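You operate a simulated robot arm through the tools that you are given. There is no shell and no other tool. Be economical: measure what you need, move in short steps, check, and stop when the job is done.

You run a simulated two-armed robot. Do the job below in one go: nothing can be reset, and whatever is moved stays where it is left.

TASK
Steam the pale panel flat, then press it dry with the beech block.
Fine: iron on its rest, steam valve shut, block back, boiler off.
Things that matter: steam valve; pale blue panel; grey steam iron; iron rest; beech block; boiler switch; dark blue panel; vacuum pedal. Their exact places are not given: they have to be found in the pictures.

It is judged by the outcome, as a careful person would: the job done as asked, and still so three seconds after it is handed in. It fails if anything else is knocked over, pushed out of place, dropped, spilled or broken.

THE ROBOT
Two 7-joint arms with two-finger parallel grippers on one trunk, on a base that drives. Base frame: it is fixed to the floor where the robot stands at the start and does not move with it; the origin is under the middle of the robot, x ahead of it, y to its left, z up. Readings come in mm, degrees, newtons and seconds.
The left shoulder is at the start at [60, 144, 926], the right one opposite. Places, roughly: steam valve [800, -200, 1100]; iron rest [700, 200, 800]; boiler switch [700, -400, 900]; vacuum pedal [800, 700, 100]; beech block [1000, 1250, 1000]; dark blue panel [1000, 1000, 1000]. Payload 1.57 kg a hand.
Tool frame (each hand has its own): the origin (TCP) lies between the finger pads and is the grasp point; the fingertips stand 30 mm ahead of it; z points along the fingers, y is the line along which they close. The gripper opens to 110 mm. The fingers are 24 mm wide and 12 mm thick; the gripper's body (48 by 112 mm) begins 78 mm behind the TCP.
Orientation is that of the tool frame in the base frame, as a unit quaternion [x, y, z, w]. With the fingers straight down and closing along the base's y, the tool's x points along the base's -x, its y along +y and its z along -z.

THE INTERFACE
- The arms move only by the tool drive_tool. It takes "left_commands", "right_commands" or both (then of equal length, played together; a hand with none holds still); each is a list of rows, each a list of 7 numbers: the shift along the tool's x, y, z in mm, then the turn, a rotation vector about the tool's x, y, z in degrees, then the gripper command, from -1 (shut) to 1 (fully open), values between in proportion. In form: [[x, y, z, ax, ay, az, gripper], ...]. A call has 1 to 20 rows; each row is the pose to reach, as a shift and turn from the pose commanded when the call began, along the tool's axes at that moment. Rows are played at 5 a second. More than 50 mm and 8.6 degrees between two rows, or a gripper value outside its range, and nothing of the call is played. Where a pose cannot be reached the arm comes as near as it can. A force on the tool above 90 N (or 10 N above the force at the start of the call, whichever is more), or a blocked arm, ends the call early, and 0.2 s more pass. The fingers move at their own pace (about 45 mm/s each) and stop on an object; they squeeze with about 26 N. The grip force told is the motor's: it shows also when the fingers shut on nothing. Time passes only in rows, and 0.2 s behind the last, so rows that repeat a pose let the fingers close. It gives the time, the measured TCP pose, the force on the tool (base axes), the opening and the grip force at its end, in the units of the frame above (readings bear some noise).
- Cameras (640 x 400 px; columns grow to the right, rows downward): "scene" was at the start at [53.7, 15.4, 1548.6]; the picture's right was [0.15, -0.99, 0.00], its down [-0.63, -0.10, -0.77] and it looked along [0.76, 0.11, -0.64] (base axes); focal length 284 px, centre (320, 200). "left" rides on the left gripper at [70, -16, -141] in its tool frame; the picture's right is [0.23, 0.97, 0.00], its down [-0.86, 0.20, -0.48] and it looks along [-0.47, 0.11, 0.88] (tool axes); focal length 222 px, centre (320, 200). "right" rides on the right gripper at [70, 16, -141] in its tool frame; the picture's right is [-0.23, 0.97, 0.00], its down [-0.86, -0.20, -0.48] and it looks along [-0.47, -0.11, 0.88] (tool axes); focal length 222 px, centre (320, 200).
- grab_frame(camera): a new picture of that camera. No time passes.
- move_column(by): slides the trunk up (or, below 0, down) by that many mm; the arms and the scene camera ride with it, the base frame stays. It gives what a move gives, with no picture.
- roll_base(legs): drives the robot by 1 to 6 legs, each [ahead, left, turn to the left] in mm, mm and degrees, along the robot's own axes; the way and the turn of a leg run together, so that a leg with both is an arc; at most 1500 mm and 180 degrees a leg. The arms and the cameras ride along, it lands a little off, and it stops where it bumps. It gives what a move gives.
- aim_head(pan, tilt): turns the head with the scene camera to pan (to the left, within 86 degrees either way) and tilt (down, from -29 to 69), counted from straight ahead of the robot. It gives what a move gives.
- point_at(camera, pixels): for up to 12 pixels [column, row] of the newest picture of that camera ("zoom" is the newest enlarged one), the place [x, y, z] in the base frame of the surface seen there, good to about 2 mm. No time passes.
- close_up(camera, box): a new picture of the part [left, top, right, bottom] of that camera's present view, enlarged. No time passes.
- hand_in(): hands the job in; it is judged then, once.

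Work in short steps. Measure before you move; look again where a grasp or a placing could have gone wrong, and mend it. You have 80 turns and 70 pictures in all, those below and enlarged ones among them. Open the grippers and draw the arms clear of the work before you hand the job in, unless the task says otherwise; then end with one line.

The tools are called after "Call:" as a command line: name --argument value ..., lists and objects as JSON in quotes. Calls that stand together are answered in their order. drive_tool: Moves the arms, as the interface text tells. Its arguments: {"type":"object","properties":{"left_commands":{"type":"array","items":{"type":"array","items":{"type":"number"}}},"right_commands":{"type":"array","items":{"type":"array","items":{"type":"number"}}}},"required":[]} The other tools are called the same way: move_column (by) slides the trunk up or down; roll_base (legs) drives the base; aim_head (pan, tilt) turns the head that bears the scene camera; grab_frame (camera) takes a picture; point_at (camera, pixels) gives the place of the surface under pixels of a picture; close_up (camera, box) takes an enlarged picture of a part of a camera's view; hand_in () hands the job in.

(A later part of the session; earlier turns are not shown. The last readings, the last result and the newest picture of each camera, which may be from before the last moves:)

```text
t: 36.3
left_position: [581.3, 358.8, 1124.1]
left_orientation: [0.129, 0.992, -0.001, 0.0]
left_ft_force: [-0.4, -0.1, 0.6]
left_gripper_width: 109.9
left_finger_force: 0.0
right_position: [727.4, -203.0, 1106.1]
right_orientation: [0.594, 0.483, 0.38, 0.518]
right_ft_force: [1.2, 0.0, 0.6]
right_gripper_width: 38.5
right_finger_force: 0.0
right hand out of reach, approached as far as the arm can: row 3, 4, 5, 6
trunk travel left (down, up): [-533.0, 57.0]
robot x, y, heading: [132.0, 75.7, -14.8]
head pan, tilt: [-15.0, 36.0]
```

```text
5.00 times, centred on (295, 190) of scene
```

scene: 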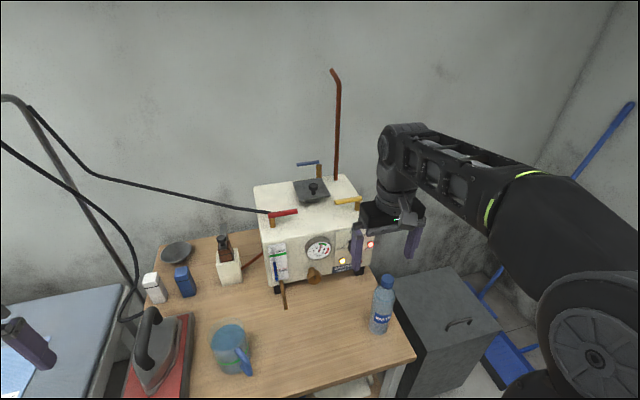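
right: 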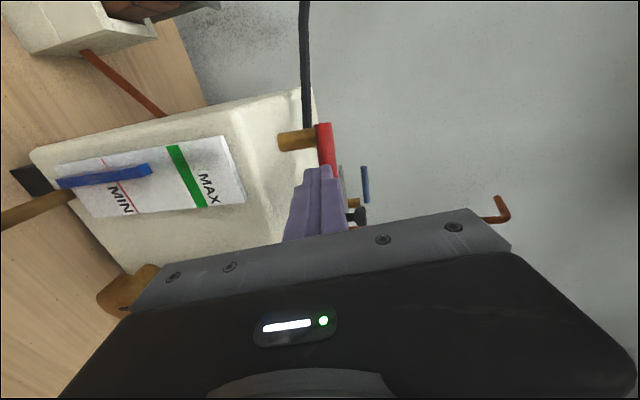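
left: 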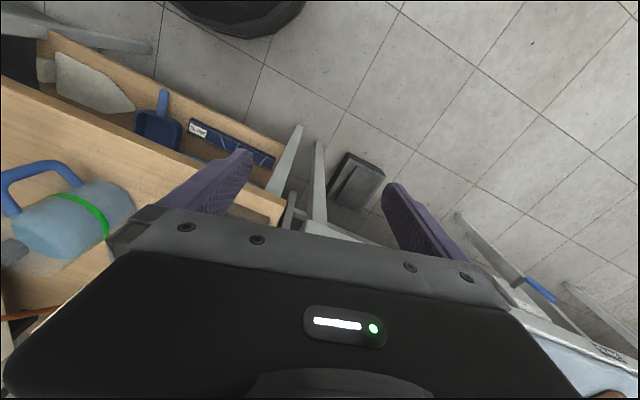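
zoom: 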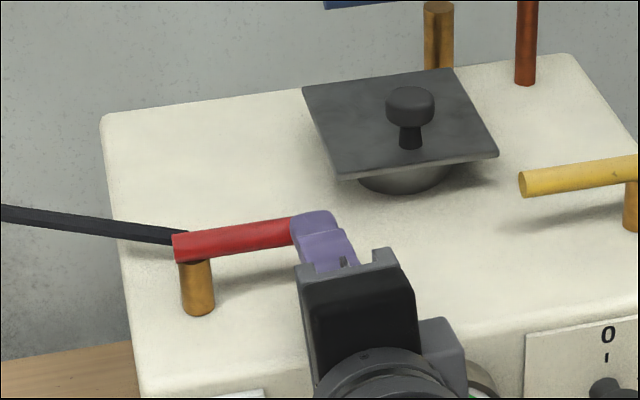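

The lever is back at its stop and the hand is straight again. I regrip deeper at the lever's end and draw slowly, 5° a row, with no tool turn.

Call:
drive_tool --right_commands '[[6, 2, 16, 0, 0, 0, -0.3], [6, 4, 32, 0, 0, 0, -0.3], [6, 6, 47, 0, 0, 0, -0.3], [6, 6, 47, 0, 0, 0, -1], [6, 6, 47, 0, 0, 0, -1], [6, 6, 47, 0, 0, 0, -1], [6, 5, 42, 0, 0, 0, -1], [7, 4, 36, 0, 0, 0, -1], [8, 3, 31, 0, 0, 0, -1], [10, 2, 26, 0, 0, 0, -1], [12, 1, 21, 0, 0, 0, -1], [14, 0, 16, 0, 0, 0, -1], [17, 0, 12, 0, 0, 0, -1], [21, -1, 8, 0, 0, 0, -1], [24, -2, 4, 0, 0, 0, -1], [24, -2, 4, 0, 0, 0, -1]]'

Call:
close_up --camera "scene" --box '[240, 150, 350, 230]'

```text
t: 39.7
left_position: [578.5, 356.4, 1125.9]
left_orientation: [0.129, 0.992, 0.0, 0.001]
left_ft_force: [-0.2, 0.8, 0.7]
left_gripper_width: 110.0
left_finger_force: 0.0
right_position: [734.2, -184.5, 1106.8]
right_orientation: [0.593, 0.48, 0.384, 0.521]
right_ft_force: [-0.2, -11.4, 27.1]
right_gripper_width: 18.5
right_finger_force: 33.2
trunk travel left (down, up): [-533.0, 57.0]
robot x, y, heading: [128.9, 73.1, -14.9]
head pan, tilt: [-15.0, 36.0]
```

```text
5.00 times, centred on (295, 190) of scene
```

zoom: 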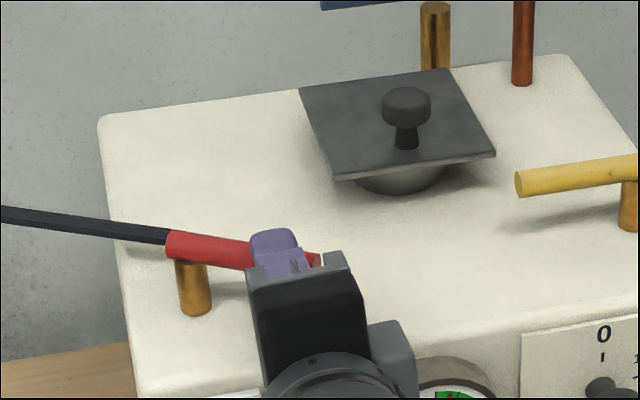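

It moved to roughly 25–30°, but now the tips only just hold it. I open, go 20 mm deeper, regrip and continue the arc.

Call:
drive_tool --right_commands '[[0, 1, 0, 0, 0, 0, -0.4], [0, 1, 0, 0, 0, 0, -0.4], [-3, 2, 10, 0, 0, 0, -0.4], [-6, 4, 20, 0, 0, 0, -0.4], [-6, 4, 20, 0, 0, 0, -1], [-6, 4, 20, 0, 0, 0, -1], [-6, 4, 20, 0, 0, 0, -1], [-4, 3, 15, 0, 0, 0, -1], [-1, 3, 11, 0, 0, 0, -1], [2, 2, 7, 0, 0, 0, -1], [6, 1, 3, 0, 0, 0, -1], [10, 1, 0, 0, 0, 0, -1], [14, 0, -4, 0, 0, 0, -1], [18, 0, -7, 0, 0, 0, -1], [23, -1, -9, 0, 0, 0, -1], [23, -1, -9, 0, 0, 0, -1]]'

Call:
close_up --camera "scene" --box '[240, 150, 350, 230]'

```text
t: 43.1
left_position: [580.5, 357.3, 1125.5]
left_orientation: [0.129, 0.992, 0.0, 0.001]
left_ft_force: [-0.4, 0.2, 0.0]
left_gripper_width: 109.9
left_finger_force: 0.0
right_position: [730.9, -157.1, 1106.8]
right_orientation: [0.592, 0.48, 0.384, 0.521]
right_ft_force: [3.2, -9.6, 28.4]
right_gripper_width: 18.1
right_finger_force: 32.9
trunk travel left (down, up): [-533.0, 57.0]
robot x, y, heading: [131.4, 76.3, -14.9]
head pan, tilt: [-15.0, 36.0]
```

```text
5.00 times, centred on (295, 190) of scene
```

zoom: 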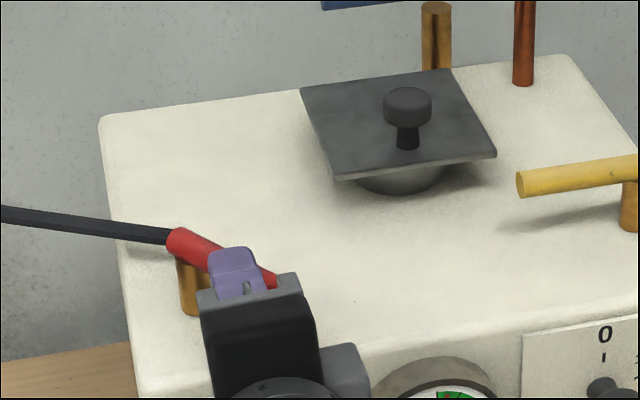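

It is now around 55–60°. I continue the last part of the arc, mostly to the left.

Call:
drive_tool --right_commands '[[5, -1, -3, 0, 0, 0, -1], [10, -1, -5, 0, 0, 0, -1], [15, -1, -6, 0, 0, 0, -1], [20, -1, -7, 0, 0, 0, -1], [25, -1, -7, 0, 0, 0, -1], [29, -1, -7, 0, 0, 0, -1], [29, -1, -7, 0, 0, 0, -1]]'

Call:
close_up --camera "scene" --box '[240, 150, 350, 230]'

```text
t: 44.7
left_position: [580.8, 357.2, 1125.1]
left_orientation: [0.129, 0.992, 0.0, 0.0]
left_ft_force: [-0.5, 0.3, -0.3]
left_gripper_width: 110.1
left_finger_force: 0.1
right_position: [739.3, -134.9, 1101.8]
right_orientation: [0.595, 0.485, 0.381, 0.516]
right_ft_force: [-0.6, -0.1, -0.2]
right_gripper_width: 0.0
right_finger_force: 21.7
right hand out of reach, approached as far as the arm can: row 4, 5, 6, 7
trunk travel left (down, up): [-533.0, 57.0]
robot x, y, heading: [131.2, 73.5, -15.0]
head pan, tilt: [-15.0, 36.0]
```

```text
5.00 times, centred on (295, 190) of scene
```

zoom: 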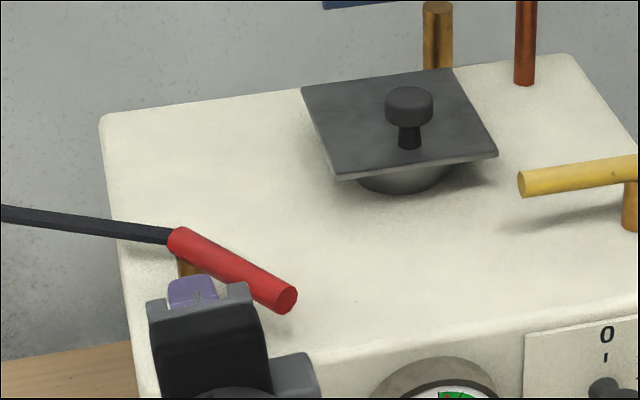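

The fingers slipped off again, but the lever is near 60°, so from its right side I can simply push it left with closed fingers. I measure it.

Call:
point_at --camera "zoom" --pixels '[[182, 243], [230, 270], [270, 290], [288, 299]]'

```text
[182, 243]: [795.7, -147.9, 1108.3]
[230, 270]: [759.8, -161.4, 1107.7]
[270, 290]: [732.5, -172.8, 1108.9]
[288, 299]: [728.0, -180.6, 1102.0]
```

The lever is at about 54° with its end at (726,−178). I go up, over to its right side, down, and push it left.

Call:
drive_tool --right_commands '[[0, 24, -4, 0, 0, 0, -1], [0, 47, -8, 0, 0, 0, -1], [-35, 46, -12, 0, 0, 0, -1], [-70, 45, -17, 0, 0, 0, -1], [-70, 22, -13, 0, 0, 0, -1], [-70, -1, -9, 0, 0, 0, -1], [-70, -1, -9, 0, 0, 0, -1]]'

Call:
close_up --camera "scene" --box '[240, 150, 350, 230]'

```text
t: 46.3
left_position: [580.8, 358.1, 1123.4]
left_orientation: [0.129, 0.992, 0.0, 0.0]
left_ft_force: [0.1, 0.4, -0.2]
left_gripper_width: 110.0
left_finger_force: 0.0
right_position: [711.6, -201.1, 1106.0]
right_orientation: [0.595, 0.483, 0.38, 0.518]
right_ft_force: [0.2, 0.6, -0.1]
right_gripper_width: 0.0
right_finger_force: 21.3
trunk travel left (down, up): [-533.0, 57.0]
robot x, y, heading: [127.7, 75.4, -14.8]
head pan, tilt: [-15.0, 36.0]
```

```text
5.00 times, centred on (295, 190) of scene
```

zoom: 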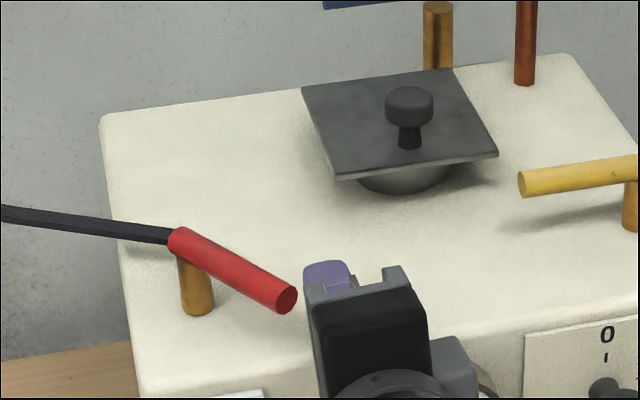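

The fingers are right of the lever end, so I push left up to 52 mm.

Call:
drive_tool --right_commands '[[8, 0, 0, 0, 0, 0, -1], [16, 0, 0, 0, 0, 0, -1], [24, 0, 0, 0, 0, 0, -1], [32, 0, 0, 0, 0, 0, -1], [40, 0, 0, 0, 0, 0, -1], [46, 0, 0, 0, 0, 0, -1], [52, 0, 0, 0, 0, 0, -1], [52, 0, 0, 0, 0, 0, -1]]'

Call:
close_up --camera "scene" --box '[240, 150, 350, 230]'

```text
t: 48.1
left_position: [580.1, 354.2, 1125.0]
left_orientation: [0.128, 0.992, 0.001, 0.001]
left_ft_force: [0.5, -0.6, -0.1]
left_gripper_width: 110.0
left_finger_force: 0.2
right_position: [723.7, -157.1, 1102.7]
right_orientation: [0.597, 0.48, 0.378, 0.519]
right_ft_force: [-8.0, -18.1, 2.5]
right_gripper_width: 0.1
right_finger_force: 21.6
trunk travel left (down, up): [-533.0, 57.0]
robot x, y, heading: [134.8, 69.9, -15.0]
head pan, tilt: [-15.0, 36.0]
```

```text
5.00 times, centred on (295, 190) of scene
```

zoom: 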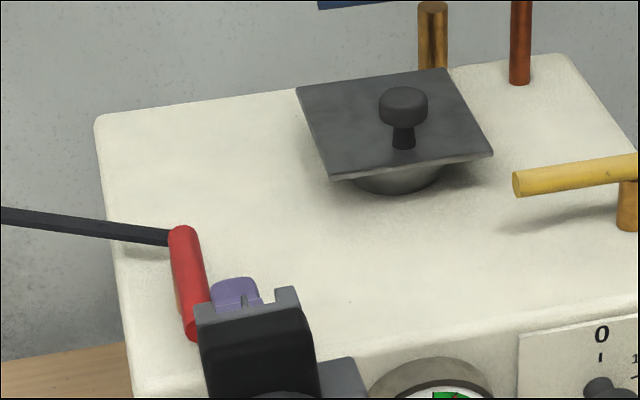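

The lever now points straight at the robot. I give a last small push to make sure it is at its stop, then back off to the right and look.

Call:
drive_tool --right_commands '[[4, 0, 0, 0, 0, 0, -1], [9, 0, 0, 0, 0, 0, -1], [9, 0, 0, 0, 0, 0, -1], [-25, 0, 0, 0, 0, 0, -1], [-50, 0, 0, 0, 0, 0, -1]]'

Call:
close_up --camera "scene" --box '[90, 150, 390, 390]'

```text
t: 49.3
left_position: [582.0, 358.6, 1124.7]
left_orientation: [0.129, 0.992, 0.0, 0.001]
left_ft_force: [0.8, -0.4, 0.7]
left_gripper_width: 110.3
left_finger_force: 0.1
right_position: [714.2, -198.3, 1104.5]
right_orientation: [0.593, 0.485, 0.382, 0.516]
right_ft_force: [-0.1, -0.6, -0.8]
right_gripper_width: 0.0
right_finger_force: 21.0
trunk travel left (down, up): [-533.0, 57.0]
robot x, y, heading: [128.2, 73.0, -14.7]
head pan, tilt: [-15.0, 36.0]
```

```text
1.67 times, centred on (240, 270) of scene
```

zoom: 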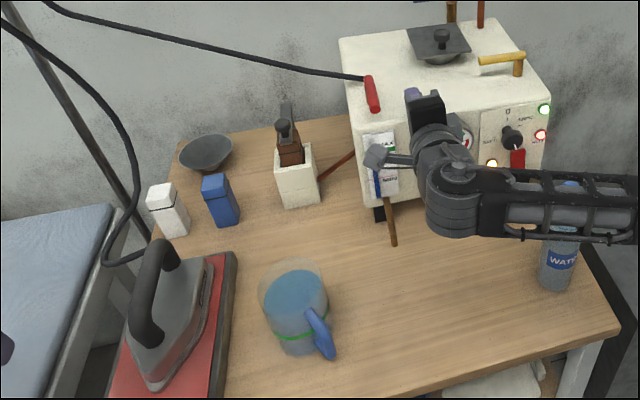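

The valve lever is now in line with the boiler depth, so it is open. I draw the right hand up and back, and bring the left hand over the iron handle (centre ≈ (712,226,945)).

Call:
drive_tool --right_commands '[[0, 25, -15, 0, 0, 0, -1], [0, 50, -45, 0, 0, 0, -1], [0, 50, -85, 0, 0, 0, -1], [0, 50, -125, 0, 0, 0, -1], [0, 50, -160, 0, 0, 0, -1], [0, 50, -160, 0, 0, 0, -1], [0, 50, -160, 0, 0, 0, -1], [0, 50, -160, 0, 0, 0, -1]]' --left_commands '[[0, 0, 40, 0, 0, 0, 1], [0, 0, 80, 0, 0, 0, 1], [0, 0, 110, 0, 0, 0, 1], [-40, -25, 110, 0, 0, 0, 1], [-80, -50, 110, 0, 0, 0, 1], [-120, -73, 110, 0, 0, 0, 1], [-156, -95, 110, 0, 0, 0, 1], [-156, -95, 110, 0, 0, 0, 1]]'

Call:
aim_head --pan 25 --tilt 45

Call:
grab_frame --camera "scene"

Call:
grab_frame --camera "left"

```text
t: 51.1
left_position: [706.0, 225.8, 1012.6]
left_orientation: [0.129, 0.992, 0.0, 0.001]
left_ft_force: [0.1, 0.6, 0.6]
left_gripper_width: 110.1
left_finger_force: 0.0
right_position: [576.7, -184.1, 1196.0]
right_orientation: [0.594, 0.485, 0.381, 0.516]
right_ft_force: [-0.6, 0.2, 0.3]
right_gripper_width: 0.0
right_finger_force: 21.2
right hand out of reach, approached as far as the arm can: row 4, 5, 6, 7, 8
trunk travel left (down, up): [-533.0, 57.0]
robot x, y, heading: [130.6, 76.3, -14.9]
head pan, tilt: [-15.0, 36.0]
```

```text
t: 52.2
left_position: [707.8, 226.6, 1013.1]
left_orientation: [0.129, 0.992, 0.0, 0.0]
left_ft_force: [0.0, -0.3, -0.5]
left_gripper_width: 110.1
left_finger_force: 0.1
right_position: [577.4, -184.0, 1194.4]
right_orientation: [0.594, 0.485, 0.381, 0.516]
right_ft_force: [0.6, -0.2, 1.5]
right_gripper_width: 0.0
right_finger_force: 21.6
trunk travel left (down, up): [-533.0, 57.0]
robot x, y, heading: [129.8, 73.2, -14.8]
head pan, tilt: [25.0, 45.0]
```

```text
29 pictures are left
```

scene: 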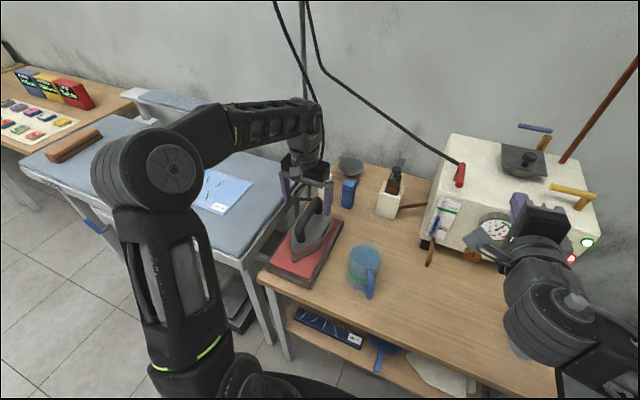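

```text
28 pictures are left
```

left: 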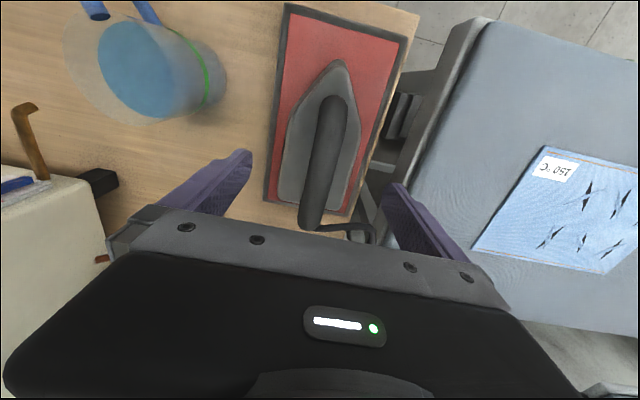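

The handle lies between the open fingers. I measure the handle, the sole tip and the panel corners in this view.

Call:
point_at --camera "left" --pixels '[[339, 60], [333, 103], [325, 150], [318, 190], [313, 218], [283, 170], [360, 145], [545, 147], [474, 250], [601, 273], [637, 167], [340, 80]]'

```text
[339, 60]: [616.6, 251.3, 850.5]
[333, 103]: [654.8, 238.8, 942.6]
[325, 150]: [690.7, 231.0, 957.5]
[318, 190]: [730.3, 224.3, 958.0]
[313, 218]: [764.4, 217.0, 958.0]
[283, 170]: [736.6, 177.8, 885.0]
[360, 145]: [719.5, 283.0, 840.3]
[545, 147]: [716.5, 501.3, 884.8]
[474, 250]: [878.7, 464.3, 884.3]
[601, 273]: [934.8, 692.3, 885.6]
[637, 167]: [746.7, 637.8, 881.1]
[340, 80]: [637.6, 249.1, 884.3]
```

The bar runs along the tool's x-axis, with its top at z 958. I go down to TCP z ≈ 942 and close.

Call:
drive_tool --left_commands '[[0, 2, 25, 0, 0, 0, 1], [0, 2, 50, 0, 0, 0, 1], [0, 2, 71, 0, 0, 0, 1], [0, 2, 71, 0, 0, 0, -1], [0, 2, 71, 0, 0, 0, -1], [0, 2, 71, 0, 0, 0, -1], [0, 2, 71, 0, 0, 0, -1], [0, 2, 71, 0, 0, 0, -1], [0, 2, 71, 0, 0, 0, -1]]'

```text
t: 54.2
left_position: [707.0, 230.5, 943.5]
left_orientation: [0.128, 0.992, 0.0, 0.001]
left_ft_force: [0.1, 0.0, -0.2]
left_gripper_width: 27.0
left_finger_force: 23.9
right_position: [578.1, -184.4, 1196.3]
right_orientation: [0.595, 0.486, 0.381, 0.515]
right_ft_force: [-0.4, -0.9, 0.4]
right_gripper_width: 0.0
right_finger_force: 21.4
trunk travel left (down, up): [-533.0, 57.0]
robot x, y, heading: [130.0, 71.9, -14.7]
head pan, tilt: [25.0, 45.0]
```

Gripped at 27 mm. I lift 80 mm straight up and check the force and picture.

Call:
drive_tool --left_commands '[[0, 0, -20, 0, 0, 0, -1], [0, 0, -40, 0, 0, 0, -1], [0, 0, -60, 0, 0, 0, -1], [0, 0, -80, 0, 0, 0, -1], [0, 0, -80, 0, 0, 0, -1]]'

Call:
close_up --camera "scene" --box '[220, 100, 420, 300]'

```text
t: 55.4
left_position: [708.0, 227.3, 1021.5]
left_orientation: [0.129, 0.992, -0.001, -0.001]
left_ft_force: [0.2, 0.4, -17.9]
left_gripper_width: 26.9
left_finger_force: 25.6
right_position: [578.8, -183.8, 1194.6]
right_orientation: [0.594, 0.486, 0.38, 0.516]
right_ft_force: [0.5, 0.6, -0.2]
right_gripper_width: 0.0
right_finger_force: 21.1
trunk travel left (down, up): [-533.0, 57.0]
robot x, y, heading: [129.4, 75.2, -14.8]
head pan, tilt: [25.0, 45.0]
```

```text
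2.00 times, centred on (320, 200) of scene
```

zoom: 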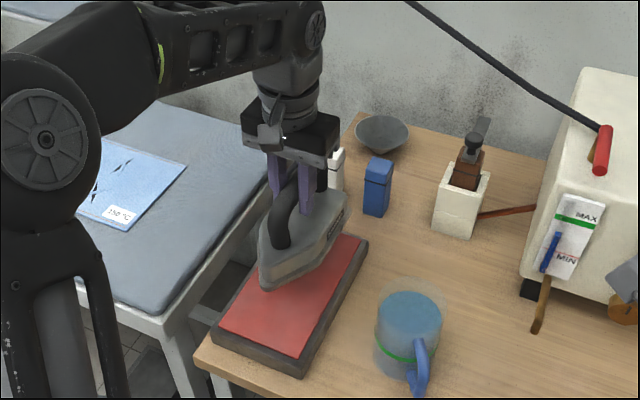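

The iron is held and level. I drive the base 390 mm left so the iron comes over the pale panel, with the sole about 33 mm above the board.

Call:
roll_base --legs '[[0, 200, 0], [0, 190, 0]]'

Call:
grab_frame --camera "left"

```text
t: 58.1
left_position: [808.1, 600.9, 1022.4]
left_orientation: [0.13, 0.992, 0.0, -0.001]
left_ft_force: [-0.3, 1.0, -17.6]
left_gripper_width: 26.6
left_finger_force: 26.0
right_position: [677.9, 190.0, 1195.5]
right_orientation: [0.595, 0.484, 0.379, 0.517]
right_ft_force: [-0.4, 0.4, 0.5]
right_gripper_width: 0.0
right_finger_force: 20.9
trunk travel left (down, up): [-533.0, 57.0]
robot x, y, heading: [228.3, 447.8, -14.8]
head pan, tilt: [25.0, 45.0]
```

```text
26 pictures are left
```

left: 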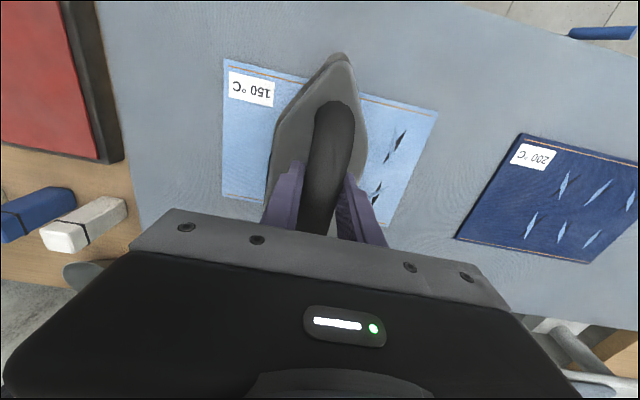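

The iron is over the panel. I measure the left edge of the pale panel and the right edge of the dark one, to bound the strokes.

Call:
point_at --camera "left" --pixels '[[436, 112], [392, 222], [224, 62], [224, 192], [521, 134], [457, 238], [345, 56], [400, 140], [376, 188]]'

```text
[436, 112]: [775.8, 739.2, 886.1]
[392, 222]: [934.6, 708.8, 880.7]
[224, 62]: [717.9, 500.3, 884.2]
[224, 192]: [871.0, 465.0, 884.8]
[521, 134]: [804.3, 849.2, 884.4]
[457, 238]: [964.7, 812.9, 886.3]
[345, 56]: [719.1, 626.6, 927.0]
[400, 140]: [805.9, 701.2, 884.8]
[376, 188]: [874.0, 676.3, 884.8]
```

The pale panel spans f 564–724 and l 668–917, and the dark one starts at l 1025. I move the iron over the right end and lower it until it touches.

Call:
drive_tool --left_commands '[[-13, -43, 0, 0, 0, 0, -1], [-26, -84, 0, 0, 0, 0, -1], [-26, -84, 12, 0, 0, 0, -1], [-26, -84, 22, 0, 0, 0, -1], [-26, -84, 28, 0, 0, 0, -1], [-26, -84, 32, 0, 0, 0, -1], [-26, -84, 34, 0, 0, 0, -1], [-26, -84, 34, 0, 0, 0, -1]]'

```text
t: 59.9
left_position: [810.5, 510.5, 991.1]
left_orientation: [0.131, 0.991, -0.001, 0.001]
left_ft_force: [-2.2, -2.0, 1.8]
left_gripper_width: 27.0
left_finger_force: 25.8
right_position: [676.6, 189.1, 1196.9]
right_orientation: [0.594, 0.485, 0.381, 0.517]
right_ft_force: [0.1, 1.0, 0.1]
right_gripper_width: 0.0
right_finger_force: 21.1
trunk travel left (down, up): [-533.0, 57.0]
robot x, y, heading: [230.8, 446.3, -15.2]
head pan, tilt: [25.0, 45.0]
```

Touching at z 991 with the weight mostly on the panel. I lighten it by 1.5 mm and stroke slowly left along the panel.

Call:
drive_tool --left_commands '[[0, 0, -1.5, 0, 0, 0, -1], [0, 11, -1.5, 0, 0, 0, -1], [0, 22, -1.5, 0, 0, 0, -1], [0, 33, -1.5, 0, 0, 0, -1], [0, 44, -1.5, 0, 0, 0, -1], [0, 55, -1.5, 0, 0, 0, -1], [0, 66, -1.5, 0, 0, 0, -1], [0, 77, -1.5, 0, 0, 0, -1], [0, 88, -1.5, 0, 0, 0, -1], [0, 99, -1.5, 0, 0, 0, -1], [0, 110, -1.5, 0, 0, 0, -1], [0, 121, -1.5, 0, 0, 0, -1], [0, 132, -1.5, 0, 0, 0, -1], [0, 143, -1.5, 0, 0, 0, -1], [0, 154, -1.5, 0, 0, 0, -1], [0, 165, -1.5, 0, 0, 0, -1], [0, 176, -1.5, 0, 0, 0, -1], [0, 187, -1.5, 0, 0, 0, -1], [0, 187, -1.5, 0, 0, 0, -1]]'

Call:
grab_frame --camera "left"

```text
t: 63.9
left_position: [857.1, 690.7, 990.8]
left_orientation: [0.13, 0.992, 0.001, 0.0]
left_ft_force: [-1.7, -7.0, 8.0]
left_gripper_width: 26.7
left_finger_force: 25.8
right_position: [674.5, 187.6, 1194.6]
right_orientation: [0.594, 0.484, 0.38, 0.517]
right_ft_force: [0.3, 0.0, -0.3]
right_gripper_width: 0.2
right_finger_force: 20.8
trunk travel left (down, up): [-533.0, 57.0]
robot x, y, heading: [234.1, 449.5, -14.9]
head pan, tilt: [25.0, 45.0]
```

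```text
25 pictures are left
```

left: 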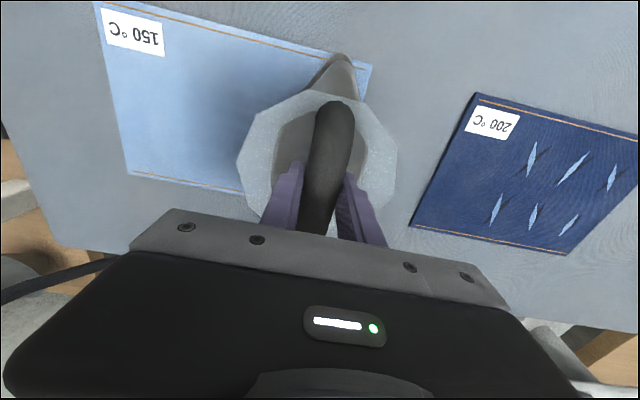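

It works: steam shows round the sole and the steamed part is flat. I stroke back lightly to the middle, lift, and look at the whole panel.

Call:
drive_tool --left_commands '[[0, 0, -1, 0, 0, 0, -1], [0, -12, -1, 0, 0, 0, -1], [0, -24, -1, 0, 0, 0, -1], [0, -36, -1, 0, 0, 0, -1], [0, -48, -1, 0, 0, 0, -1], [0, -60, -1, 0, 0, 0, -1], [0, -72, -1, 0, 0, 0, -1], [0, -84, -1, 0, 0, 0, -1], [0, -84, -15, 0, 0, 0, -1], [0, -84, -32, 0, 0, 0, -1], [25, -130, -32, 0, 0, 0, -1], [45, -175, -32, 0, 0, 0, -1]]'

Call:
grab_frame --camera "left"

```text
refused: row 11 steps farther than a row can; nothing moved
```

```text
24 pictures are left
```

left: 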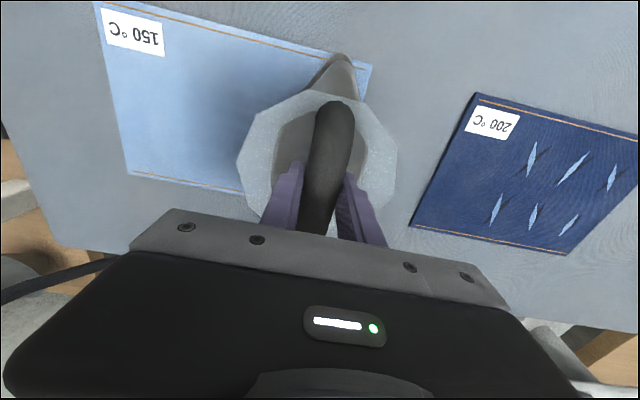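

One step was too long, so I resend with shorter ones.

Call:
drive_tool --left_commands '[[0, 0, -1, 0, 0, 0, -1], [0, -12, -1, 0, 0, 0, -1], [0, -24, -1, 0, 0, 0, -1], [0, -36, -1, 0, 0, 0, -1], [0, -48, -1, 0, 0, 0, -1], [0, -60, -1, 0, 0, 0, -1], [0, -72, -1, 0, 0, 0, -1], [0, -84, -1, 0, 0, 0, -1], [0, -84, -15, 0, 0, 0, -1], [0, -84, -32, 0, 0, 0, -1], [15, -120, -32, 0, 0, 0, -1], [26, -160, -32, 0, 0, 0, -1], [26, -190, -32, 0, 0, 0, -1]]'

Call:
grab_frame --camera "left"

```text
t: 66.7
left_position: [784.5, 511.0, 1021.9]
left_orientation: [0.131, 0.991, 0.001, -0.001]
left_ft_force: [0.8, 0.1, -17.3]
left_gripper_width: 26.8
left_finger_force: 26.1
right_position: [678.3, 186.9, 1196.0]
right_orientation: [0.595, 0.485, 0.379, 0.517]
right_ft_force: [0.1, 0.2, 0.0]
right_gripper_width: 0.0
right_finger_force: 21.2
trunk travel left (down, up): [-533.0, 57.0]
robot x, y, heading: [227.9, 447.2, -15.0]
head pan, tilt: [25.0, 45.0]
```

```text
23 pictures are left
```

left: 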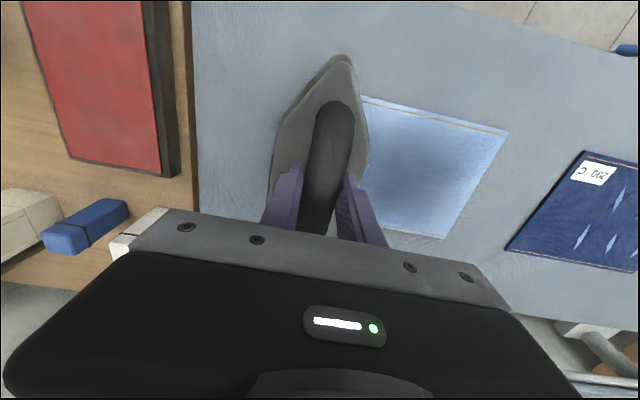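

The panel is flat all over. I bring the hand back to its carry position and drive right by 387 mm, to the iron rest.

Call:
drive_tool --left_commands '[[0, 31, 0, 0, 0, 0, -1], [0, 62, 0, 0, 0, 0, -1], [0, 93, 0, 0, 0, 0, -1], [0, 93, 0, 0, 0, 0, -1]]'

Call:
roll_base --legs '[[0, -200, 0], [0, -187, 0]]'

```text
t: 67.7
left_position: [808.2, 606.0, 1024.3]
left_orientation: [0.131, 0.991, 0.0, -0.001]
left_ft_force: [0.2, -1.0, -17.8]
left_gripper_width: 26.6
left_finger_force: 26.2
right_position: [677.5, 188.3, 1195.6]
right_orientation: [0.595, 0.485, 0.38, 0.516]
right_ft_force: [0.2, 0.8, 0.1]
right_gripper_width: 0.0
right_finger_force: 21.0
trunk travel left (down, up): [-533.0, 57.0]
robot x, y, heading: [230.0, 450.3, -14.8]
head pan, tilt: [25.0, 45.0]
```

```text
t: 70.5
left_position: [707.0, 222.1, 1025.2]
left_orientation: [0.131, 0.991, 0.0, -0.001]
left_ft_force: [0.1, -1.5, -17.7]
left_gripper_width: 26.7
left_finger_force: 26.2
right_position: [575.0, -194.1, 1193.8]
right_orientation: [0.596, 0.484, 0.379, 0.517]
right_ft_force: [-0.4, 0.1, -0.2]
right_gripper_width: 0.0
right_finger_force: 21.1
trunk travel left (down, up): [-533.0, 57.0]
robot x, y, heading: [129.0, 65.9, -15.1]
head pan, tilt: [25.0, 45.0]
```

The target is (707,229.5,943.5), so I shift 7 mm left and lower the iron onto the rest.

Call:
drive_tool --left_commands '[[2, 7, 0, 0, 0, 0, -1], [2, 7, 25, 0, 0, 0, -1], [2, 7, 50, 0, 0, 0, -1], [2, 7, 68, 0, 0, 0, -1], [2, 7, 76, 0, 0, 0, -1], [2, 7, 81, 0, 0, 0, -1], [2, 7, 82, 0, 0, 0, -1]]'

Call:
close_up --camera "scene" --box '[220, 100, 420, 300]'

```text
t: 72.1
left_position: [708.1, 230.9, 946.3]
left_orientation: [0.129, 0.992, 0.001, 0.006]
left_ft_force: [10.2, 19.4, 28.0]
left_gripper_width: 26.3
left_finger_force: 25.9
right_position: [572.8, -192.1, 1196.6]
right_orientation: [0.594, 0.485, 0.38, 0.517]
right_ft_force: [0.5, -0.1, 0.4]
right_gripper_width: 0.0
right_finger_force: 21.4
trunk travel left (down, up): [-533.0, 57.0]
robot x, y, heading: [127.5, 68.8, -14.8]
head pan, tilt: [25.0, 45.0]
```

```text
2.00 times, centred on (320, 200) of scene
```

zoom: 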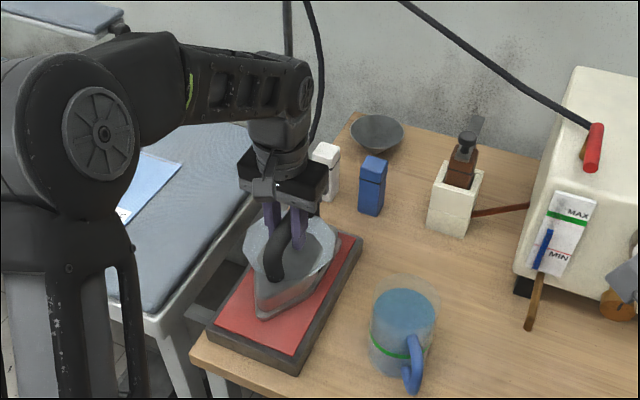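

The iron is in contact with the rest. I release it and raise the left hand clear.

Call:
drive_tool --left_commands '[[0, 0, -3, 0, 0, 0, -1], [0, 0, -3, 0, 0, 0, -0.2], [0, 0, -3, 0, 0, 0, 0.4], [0, 0, -3, 0, 0, 0, 0.4], [0, 0, -3, 0, 0, 0, 0.4], [0, 0, -30, 0, 0, 0, 0.4], [0, 0, -65, 0, 0, 0, 0.4], [0, 0, -90, 0, 0, 0, 0.4]]'

Call:
close_up --camera "scene" --box '[220, 100, 420, 300]'

```text
t: 73.9
left_position: [705.2, 229.5, 1032.5]
left_orientation: [0.132, 0.991, 0.0, -0.001]
left_ft_force: [0.1, 1.0, 0.5]
left_gripper_width: 76.8
left_finger_force: 0.0
right_position: [573.4, -191.3, 1194.7]
right_orientation: [0.595, 0.484, 0.38, 0.517]
right_ft_force: [0.2, -0.6, -0.3]
right_gripper_width: 0.2
right_finger_force: 21.6
trunk travel left (down, up): [-533.0, 57.0]
robot x, y, heading: [128.3, 66.7, -15.1]
head pan, tilt: [25.0, 45.0]
```

```text
2.00 times, centred on (320, 200) of scene
```

zoom: 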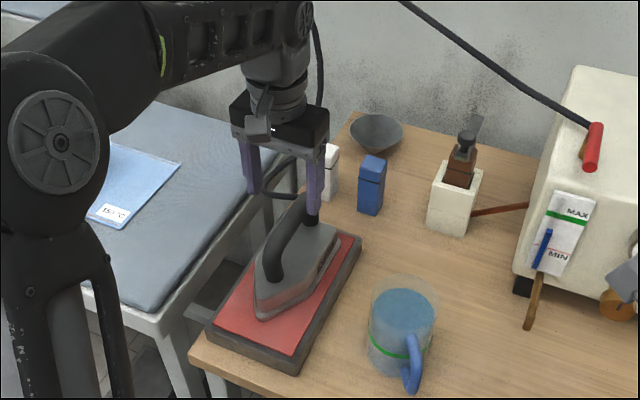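

The iron stands flat on its rest. The panel should be pressed while fresh, so I drive left toward the block, backing off 60 mm for clearance, and look on the way.

Call:
roll_base --legs '[[-60, 0, 0], [0, 650, 0]]'

Call:
aim_head --pan 45 --tilt 45

Call:
grab_frame --camera "scene"

```text
t: 78.0
left_position: [813.4, 861.7, 1033.3]
left_orientation: [0.132, 0.991, 0.0, -0.001]
left_ft_force: [-0.9, 0.2, -0.1]
left_gripper_width: 77.0
left_finger_force: 0.1
right_position: [681.4, 437.8, 1194.6]
right_orientation: [0.596, 0.484, 0.379, 0.517]
right_ft_force: [-0.6, 0.4, 0.5]
right_gripper_width: 0.2
right_finger_force: 21.4
trunk travel left (down, up): [-533.0, 57.0]
robot x, y, heading: [235.9, 701.9, -15.2]
head pan, tilt: [25.0, 45.0]
```

```text
t: 78.8
left_position: [813.0, 860.7, 1032.6]
left_orientation: [0.132, 0.991, 0.001, 0.0]
left_ft_force: [-0.4, 0.9, -1.0]
left_gripper_width: 76.9
left_finger_force: 0.1
right_position: [679.0, 438.4, 1195.2]
right_orientation: [0.596, 0.484, 0.379, 0.517]
right_ft_force: [0.3, -0.1, -0.6]
right_gripper_width: 0.1
right_finger_force: 20.7
trunk travel left (down, up): [-533.0, 57.0]
robot x, y, heading: [235.8, 704.4, -15.1]
head pan, tilt: [45.0, 45.0]
```

```text
20 pictures are left
```

scene: 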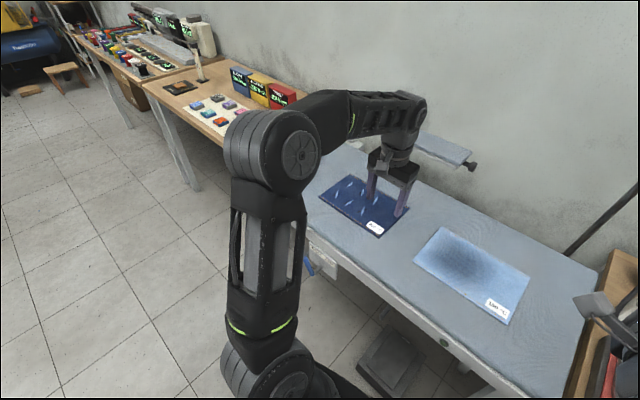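

The pale panel is flat with a damp patch in its middle. I check the next bench's front edge and the table selector, which might be in the way.

Call:
point_at --camera "scene" --pixels '[[147, 90], [215, 148], [194, 187], [308, 268], [330, 255], [445, 270]]'

```text
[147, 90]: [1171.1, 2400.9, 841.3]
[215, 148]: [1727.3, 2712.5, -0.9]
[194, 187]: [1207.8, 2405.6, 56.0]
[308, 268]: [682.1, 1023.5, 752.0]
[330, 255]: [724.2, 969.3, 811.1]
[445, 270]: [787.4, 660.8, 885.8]
```

The way is clear. I drive 390 mm further left and look down at the block with the left wrist camera.

Call:
roll_base --legs '[[0, 390, 0]]'

Call:
grab_frame --camera "left"

```text
t: 81.3
left_position: [917.6, 1243.2, 1032.6]
left_orientation: [0.132, 0.991, 0.0, -0.001]
left_ft_force: [-0.4, 0.2, 1.2]
left_gripper_width: 77.2
left_finger_force: 0.0
right_position: [784.1, 820.3, 1194.7]
right_orientation: [0.596, 0.484, 0.378, 0.518]
right_ft_force: [-0.1, -0.2, -0.1]
right_gripper_width: 0.1
right_finger_force: 21.3
trunk travel left (down, up): [-533.0, 57.0]
robot x, y, heading: [337.0, 1079.3, -15.3]
head pan, tilt: [45.0, 45.0]
```

```text
19 pictures are left
```

left: 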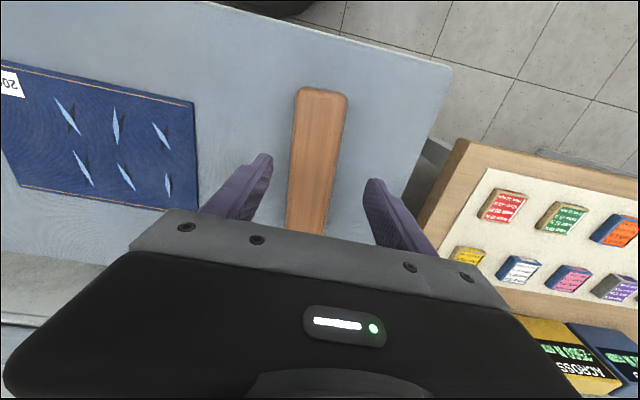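

The block lies between the fingers. I measure its top edges and its ends.

Call:
point_at --camera "left" --pixels '[[303, 92], [340, 97], [292, 150], [342, 150], [290, 205], [333, 205], [308, 232], [322, 92], [318, 220], [288, 225], [370, 200], [317, 150]]'

```text
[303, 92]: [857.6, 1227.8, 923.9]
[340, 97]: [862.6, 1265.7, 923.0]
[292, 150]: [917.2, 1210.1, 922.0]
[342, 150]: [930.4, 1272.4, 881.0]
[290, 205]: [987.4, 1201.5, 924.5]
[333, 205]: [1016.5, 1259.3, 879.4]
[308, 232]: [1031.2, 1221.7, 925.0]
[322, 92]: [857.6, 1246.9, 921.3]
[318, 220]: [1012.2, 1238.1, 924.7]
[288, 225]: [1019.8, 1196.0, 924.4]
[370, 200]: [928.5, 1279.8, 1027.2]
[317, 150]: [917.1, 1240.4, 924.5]
```

I take a few more points along both top edges to get the block's angle and width.

Call:
point_at --camera "left" --pixels '[[296, 120], [294, 135], [291, 180], [290, 195], [341, 120], [338, 135], [335, 150], [332, 165], [329, 180], [326, 195], [324, 210], [336, 165]]'

```text
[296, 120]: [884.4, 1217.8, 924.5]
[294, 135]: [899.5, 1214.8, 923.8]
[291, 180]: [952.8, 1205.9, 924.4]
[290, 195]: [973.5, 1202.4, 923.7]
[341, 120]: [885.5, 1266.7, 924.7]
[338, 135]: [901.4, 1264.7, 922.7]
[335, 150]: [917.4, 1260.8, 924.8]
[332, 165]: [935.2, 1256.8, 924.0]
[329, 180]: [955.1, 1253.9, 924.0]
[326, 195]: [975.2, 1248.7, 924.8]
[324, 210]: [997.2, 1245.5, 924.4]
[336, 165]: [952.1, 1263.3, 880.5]
```

The block is about 50 mm wide and lies at −10.5°, centred at (946,1231) with its top at 924. I align, descend to z ≈ 916 and grip.

Call:
drive_tool --left_commands '[[-15, -2, 30, 0, 0, -2, 0.8], [-31, -4, 65, 0, 0, -4.5, 0.8], [-31, -4, 95, 0, 0, -4.5, 0.8], [-31, -4, 116, 0, 0, -4.5, 0.8], [-31, -4, 116, 0, 0, -4.5, 0.8], [-31, -4, 116, 0, 0, -4.5, -1], [-31, -4, 116, 0, 0, -4.5, -1], [-31, -4, 116, 0, 0, -4.5, -1], [-31, -4, 116, 0, 0, -4.5, -1], [-31, -4, 116, 0, 0, -4.5, -1]]'

Call:
grab_frame --camera "left"

```text
t: 83.5
left_position: [942.7, 1230.5, 918.1]
left_orientation: [0.094, 0.996, 0.0, 0.0]
left_ft_force: [0.1, 3.1, 1.3]
left_gripper_width: 56.2
left_finger_force: 25.8
right_position: [783.8, 819.6, 1194.8]
right_orientation: [0.596, 0.484, 0.379, 0.517]
right_ft_force: [0.3, 0.4, 0.2]
right_gripper_width: 0.0
right_finger_force: 21.5
trunk travel left (down, up): [-533.0, 57.0]
robot x, y, heading: [338.5, 1079.6, -15.1]
head pan, tilt: [45.0, 45.0]
```

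```text
18 pictures are left
```

left: 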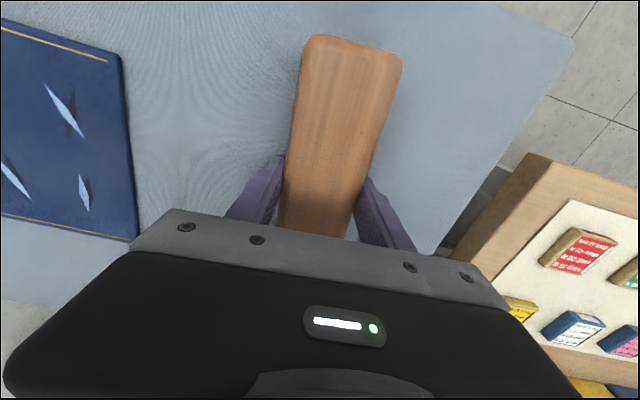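

Gripped at 56 mm. I note the home pose (942.7,1230.5,918.1, yaw −10.8°), lift 70 mm, and drive 637 mm right.

Call:
drive_tool --left_commands '[[0, 0, -25, 0, 0, 0, -1], [0, 0, -50, 0, 0, 0, -1], [0, 0, -70, 0, 0, 0, -1], [0, 0, -70, 0, 0, 0, -1]]'

Call:
roll_base --legs '[[0, -320, 0], [0, -317, 0]]'

Call:
grab_frame --camera "left"

```text
t: 84.5
left_position: [944.6, 1228.6, 988.2]
left_orientation: [0.094, 0.996, 0.0, 0.0]
left_ft_force: [-0.1, -0.8, -3.4]
left_gripper_width: 55.9
left_finger_force: 25.9
right_position: [784.6, 819.6, 1194.7]
right_orientation: [0.596, 0.483, 0.379, 0.517]
right_ft_force: [-0.2, 0.1, 0.0]
right_gripper_width: 0.3
right_finger_force: 21.6
trunk travel left (down, up): [-533.0, 57.0]
robot x, y, heading: [338.0, 1078.2, -15.2]
head pan, tilt: [45.0, 45.0]
```

```text
t: 88.4
left_position: [778.0, 613.8, 988.4]
left_orientation: [0.09, 0.996, 0.0, -0.001]
left_ft_force: [-0.4, -0.5, -4.6]
left_gripper_width: 55.9
left_finger_force: 26.5
right_position: [618.4, 203.2, 1195.8]
right_orientation: [0.595, 0.485, 0.381, 0.516]
right_ft_force: [-0.3, -0.8, -1.0]
right_gripper_width: 0.0
right_finger_force: 21.4
trunk travel left (down, up): [-533.0, 57.0]
robot x, y, heading: [171.4, 464.1, -15.0]
head pan, tilt: [45.0, 45.0]
```

```text
17 pictures are left
```

left: 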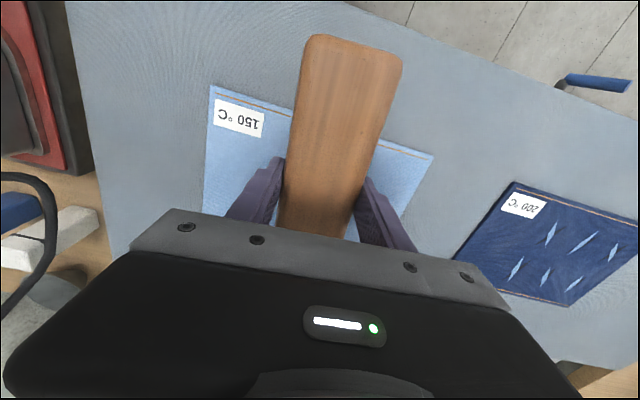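

The block is over the pale panel. I shift 48 mm forward, square it to the panel, and press at the middle, where the damp patch is.

Call:
drive_tool --left_commands '[[-24, -2, 0, 0, 0, 2.3, -1], [-48, -4, 0, 0, 0, 4.6, -1], [-48, -4, 30, 0, 0, 4.6, -1], [-48, -4, 55, 0, 0, 4.6, -1], [-48, -4, 64, 0, 0, 4.6, -1], [-48, -4, 68, 0, 0, 4.6, -1], [-48, -4, 71, 0, 0, 4.6, -1], [-48, -4, 71, 0, 0, 4.6, -1], [-48, -4, 71, 0, 0, 4.6, -1], [-48, -4, 71, 0, 0, 4.6, -1], [-48, -4, 71, 0, 0, 4.6, -1], [-48, -4, 71, 0, 0, 4.6, -1], [-48, -4, 71, 0, 0, 4.6, -1], [-48, -4, 71, 0, 0, 4.6, -1], [-48, -4, 71, 0, 0, 4.6, -1], [-48, -4, 71, 0, 0, 4.6, -1], [-48, -4, 71, 0, 0, 4.6, -1], [-48, -4, 71, 0, 0, 4.6, -1], [-48, -4, 71, 0, 0, 4.6, -1]]'

Call:
grab_frame --camera "left"

```text
t: 92.4
left_position: [822.4, 601.6, 917.9]
left_orientation: [0.13, 0.992, 0.001, 0.0]
left_ft_force: [1.8, 1.2, 19.9]
left_gripper_width: 56.0
left_finger_force: 26.6
right_position: [616.9, 202.7, 1195.8]
right_orientation: [0.594, 0.485, 0.381, 0.517]
right_ft_force: [-0.6, -0.3, -0.2]
right_gripper_width: 0.0
right_finger_force: 21.7
trunk travel left (down, up): [-533.0, 57.0]
robot x, y, heading: [171.0, 463.9, -15.0]
head pan, tilt: [45.0, 45.0]
```

```text
16 pictures are left
```

left: 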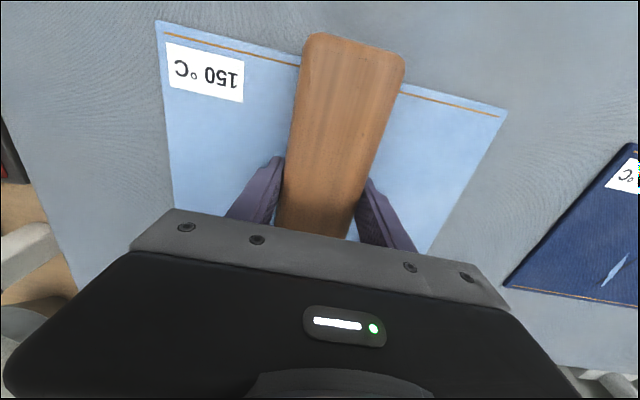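

The press holds about 24 N and the patch looks paler. I go on to the left side with lifted steps, pressing at +50 and +98 mm.

Call:
drive_tool --left_commands '[[0, 0, -20, 0, 0, 0, -1], [0, 25, -20, 0, 0, 0, -1], [0, 50, -20, 0, 0, 0, -1], [0, 50, -4, 0, 0, 0, -1], [0, 50, 1, 0, 0, 0, -1], [0, 50, 1, 0, 0, 0, -1], [0, 50, 1, 0, 0, 0, -1], [0, 50, 1, 0, 0, 0, -1], [0, 50, 1, 0, 0, 0, -1], [0, 50, 1, 0, 0, 0, -1], [0, 50, -20, 0, 0, 0, -1], [0, 75, -20, 0, 0, 0, -1], [0, 98, -20, 0, 0, 0, -1], [0, 98, -4, 0, 0, 0, -1], [0, 98, 1, 0, 0, 0, -1], [0, 98, 1, 0, 0, 0, -1], [0, 98, 1, 0, 0, 0, -1], [0, 98, 1, 0, 0, 0, -1], [0, 98, 1, 0, 0, 0, -1], [0, 98, -20, 0, 0, 0, -1]]'

Call:
grab_frame --camera "left"

```text
t: 96.6
left_position: [845.0, 695.7, 934.9]
left_orientation: [0.131, 0.991, -0.001, -0.003]
left_ft_force: [-0.3, -0.6, -3.1]
left_gripper_width: 55.5
left_finger_force: 25.7
right_position: [617.6, 203.4, 1194.9]
right_orientation: [0.595, 0.485, 0.381, 0.515]
right_ft_force: [-0.1, 0.4, -0.8]
right_gripper_width: 0.0
right_finger_force: 21.1
trunk travel left (down, up): [-533.0, 57.0]
robot x, y, heading: [173.7, 463.8, -15.0]
head pan, tilt: [45.0, 45.0]
```

```text
15 pictures are left
```

left: 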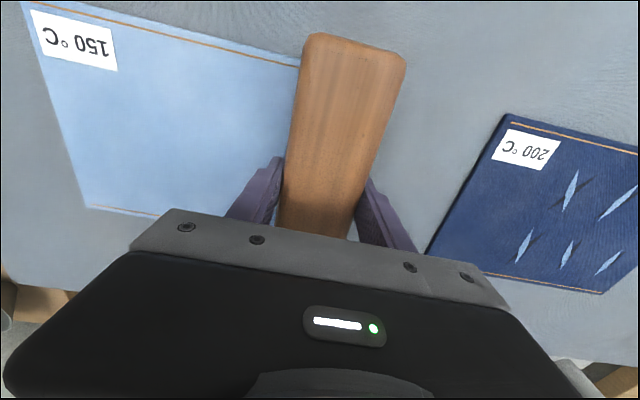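

The damp patch is gone from the visible part. I press the right side too, at −50 and −98 mm from the middle.

Call:
drive_tool --left_commands '[[0, -48, -5, 0, 0, 0, -1], [0, -97, -5, 0, 0, 0, -1], [0, -146, -5, 0, 0, 0, -1], [0, -146, 14, 0, 0, 0, -1], [0, -146, 20, 0, 0, 0, -1], [0, -146, 21, 0, 0, 0, -1], [0, -146, 21, 0, 0, 0, -1], [0, -146, 21, 0, 0, 0, -1], [0, -146, 21, 0, 0, 0, -1], [0, -146, 21, 0, 0, 0, -1], [0, -146, 0, 0, 0, 0, -1], [0, -194, 0, 0, 0, 0, -1], [0, -194, 15, 0, 0, 0, -1], [0, -194, 21, 0, 0, 0, -1], [0, -194, 21, 0, 0, 0, -1], [0, -194, 21, 0, 0, 0, -1], [0, -194, 21, 0, 0, 0, -1], [0, -194, 21, 0, 0, 0, -1], [0, -194, 0, 0, 0, 0, -1], [0, -194, -40, 0, 0, 0, -1]]'

Call:
grab_frame --camera "left"

```text
t: 100.8
left_position: [798.3, 508.1, 978.4]
left_orientation: [0.131, 0.991, 0.0, -0.002]
left_ft_force: [-0.4, 0.0, -3.2]
left_gripper_width: 55.9
left_finger_force: 25.8
right_position: [618.0, 203.9, 1194.6]
right_orientation: [0.595, 0.486, 0.38, 0.515]
right_ft_force: [-0.7, -0.2, 0.4]
right_gripper_width: 0.0
right_finger_force: 21.3
trunk travel left (down, up): [-533.0, 57.0]
robot x, y, heading: [169.6, 463.7, -14.7]
head pan, tilt: [45.0, 45.0]
```

```text
14 pictures are left
```

left: 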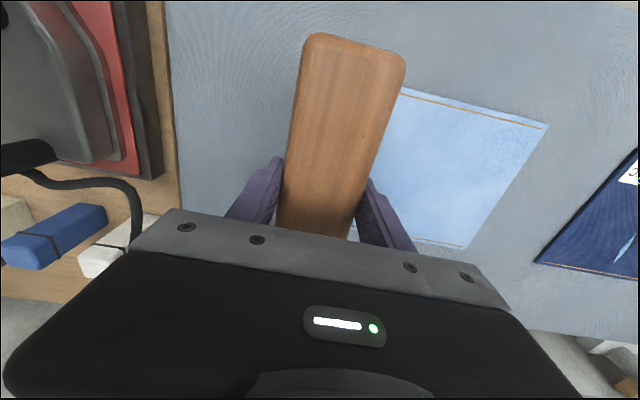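

The panel looks evenly dry and pale. I return the block: hand back to its carry pose, then the base 638 mm left.

Call:
drive_tool --left_commands '[[15, 32, -5, 0, 0, -2, -1], [30, 64, -10, 0, 0, -4.2, -1], [44, 97, -10, 0, 0, -4.2, -1], [44, 97, -10, 0, 0, -4.2, -1]]'

Call:
roll_base --legs '[[0, 320, 0], [0, 318, 0]]'

```text
t: 101.8
left_position: [779.9, 612.4, 983.5]
left_orientation: [0.094, 0.996, 0.001, -0.001]
left_ft_force: [0.3, -0.2, -3.2]
left_gripper_width: 56.0
left_finger_force: 25.8
right_position: [618.5, 203.8, 1195.2]
right_orientation: [0.595, 0.485, 0.381, 0.516]
right_ft_force: [-0.4, -0.5, 0.1]
right_gripper_width: 0.0
right_finger_force: 21.3
trunk travel left (down, up): [-533.0, 57.0]
robot x, y, heading: [173.7, 464.0, -14.7]
head pan, tilt: [45.0, 45.0]
```

```text
t: 105.6
left_position: [941.5, 1235.9, 983.7]
left_orientation: [0.09, 0.996, -0.001, -0.001]
left_ft_force: [-0.5, -0.3, -2.8]
left_gripper_width: 55.8
left_finger_force: 26.0
right_position: [782.1, 824.0, 1195.1]
right_orientation: [0.592, 0.488, 0.383, 0.514]
right_ft_force: [1.0, -0.2, -0.2]
right_gripper_width: 0.1
right_finger_force: 21.7
trunk travel left (down, up): [-533.0, 57.0]
robot x, y, heading: [330.7, 1078.4, -14.5]
head pan, tilt: [45.0, 45.0]
```

I correct 5 mm and lower the block onto its place, then release and rise.

Call:
drive_tool --left_commands '[[-2, -5, 0, 0, 0, 0, -1], [-2, -5, 30, 0, 0, 0, -1], [-2, -5, 55, 0, 0, 0, -1], [-2, -5, 62, 0, 0, 0, -1], [-2, -5, 65, 0, 0, 0, -1], [-2, -5, 65, 0, 0, 0, 0.3], [-2, -5, 65, 0, 0, 0, 0.5], [-2, -5, 65, 0, 0, 0, 0.5], [-2, -5, 30, 0, 0, 0, 0.5], [-2, -5, -10, 0, 0, 0, 0.5], [-2, -5, -50, 0, 0, 0, 0.5]]'

Call:
grab_frame --camera "left"

```text
t: 108.0
left_position: [941.3, 1229.1, 1036.4]
left_orientation: [0.09, 0.996, 0.001, -0.001]
left_ft_force: [0.3, -0.1, -0.1]
left_gripper_width: 82.7
left_finger_force: 0.0
right_position: [781.8, 822.5, 1194.8]
right_orientation: [0.592, 0.487, 0.383, 0.515]
right_ft_force: [-0.8, 0.3, -0.8]
right_gripper_width: 0.1
right_finger_force: 21.3
trunk travel left (down, up): [-533.0, 57.0]
robot x, y, heading: [331.0, 1083.5, -14.6]
head pan, tilt: [45.0, 45.0]
```

```text
13 pictures are left
```

left: 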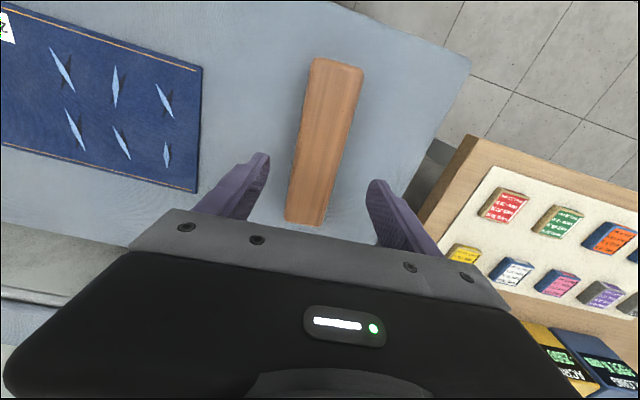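

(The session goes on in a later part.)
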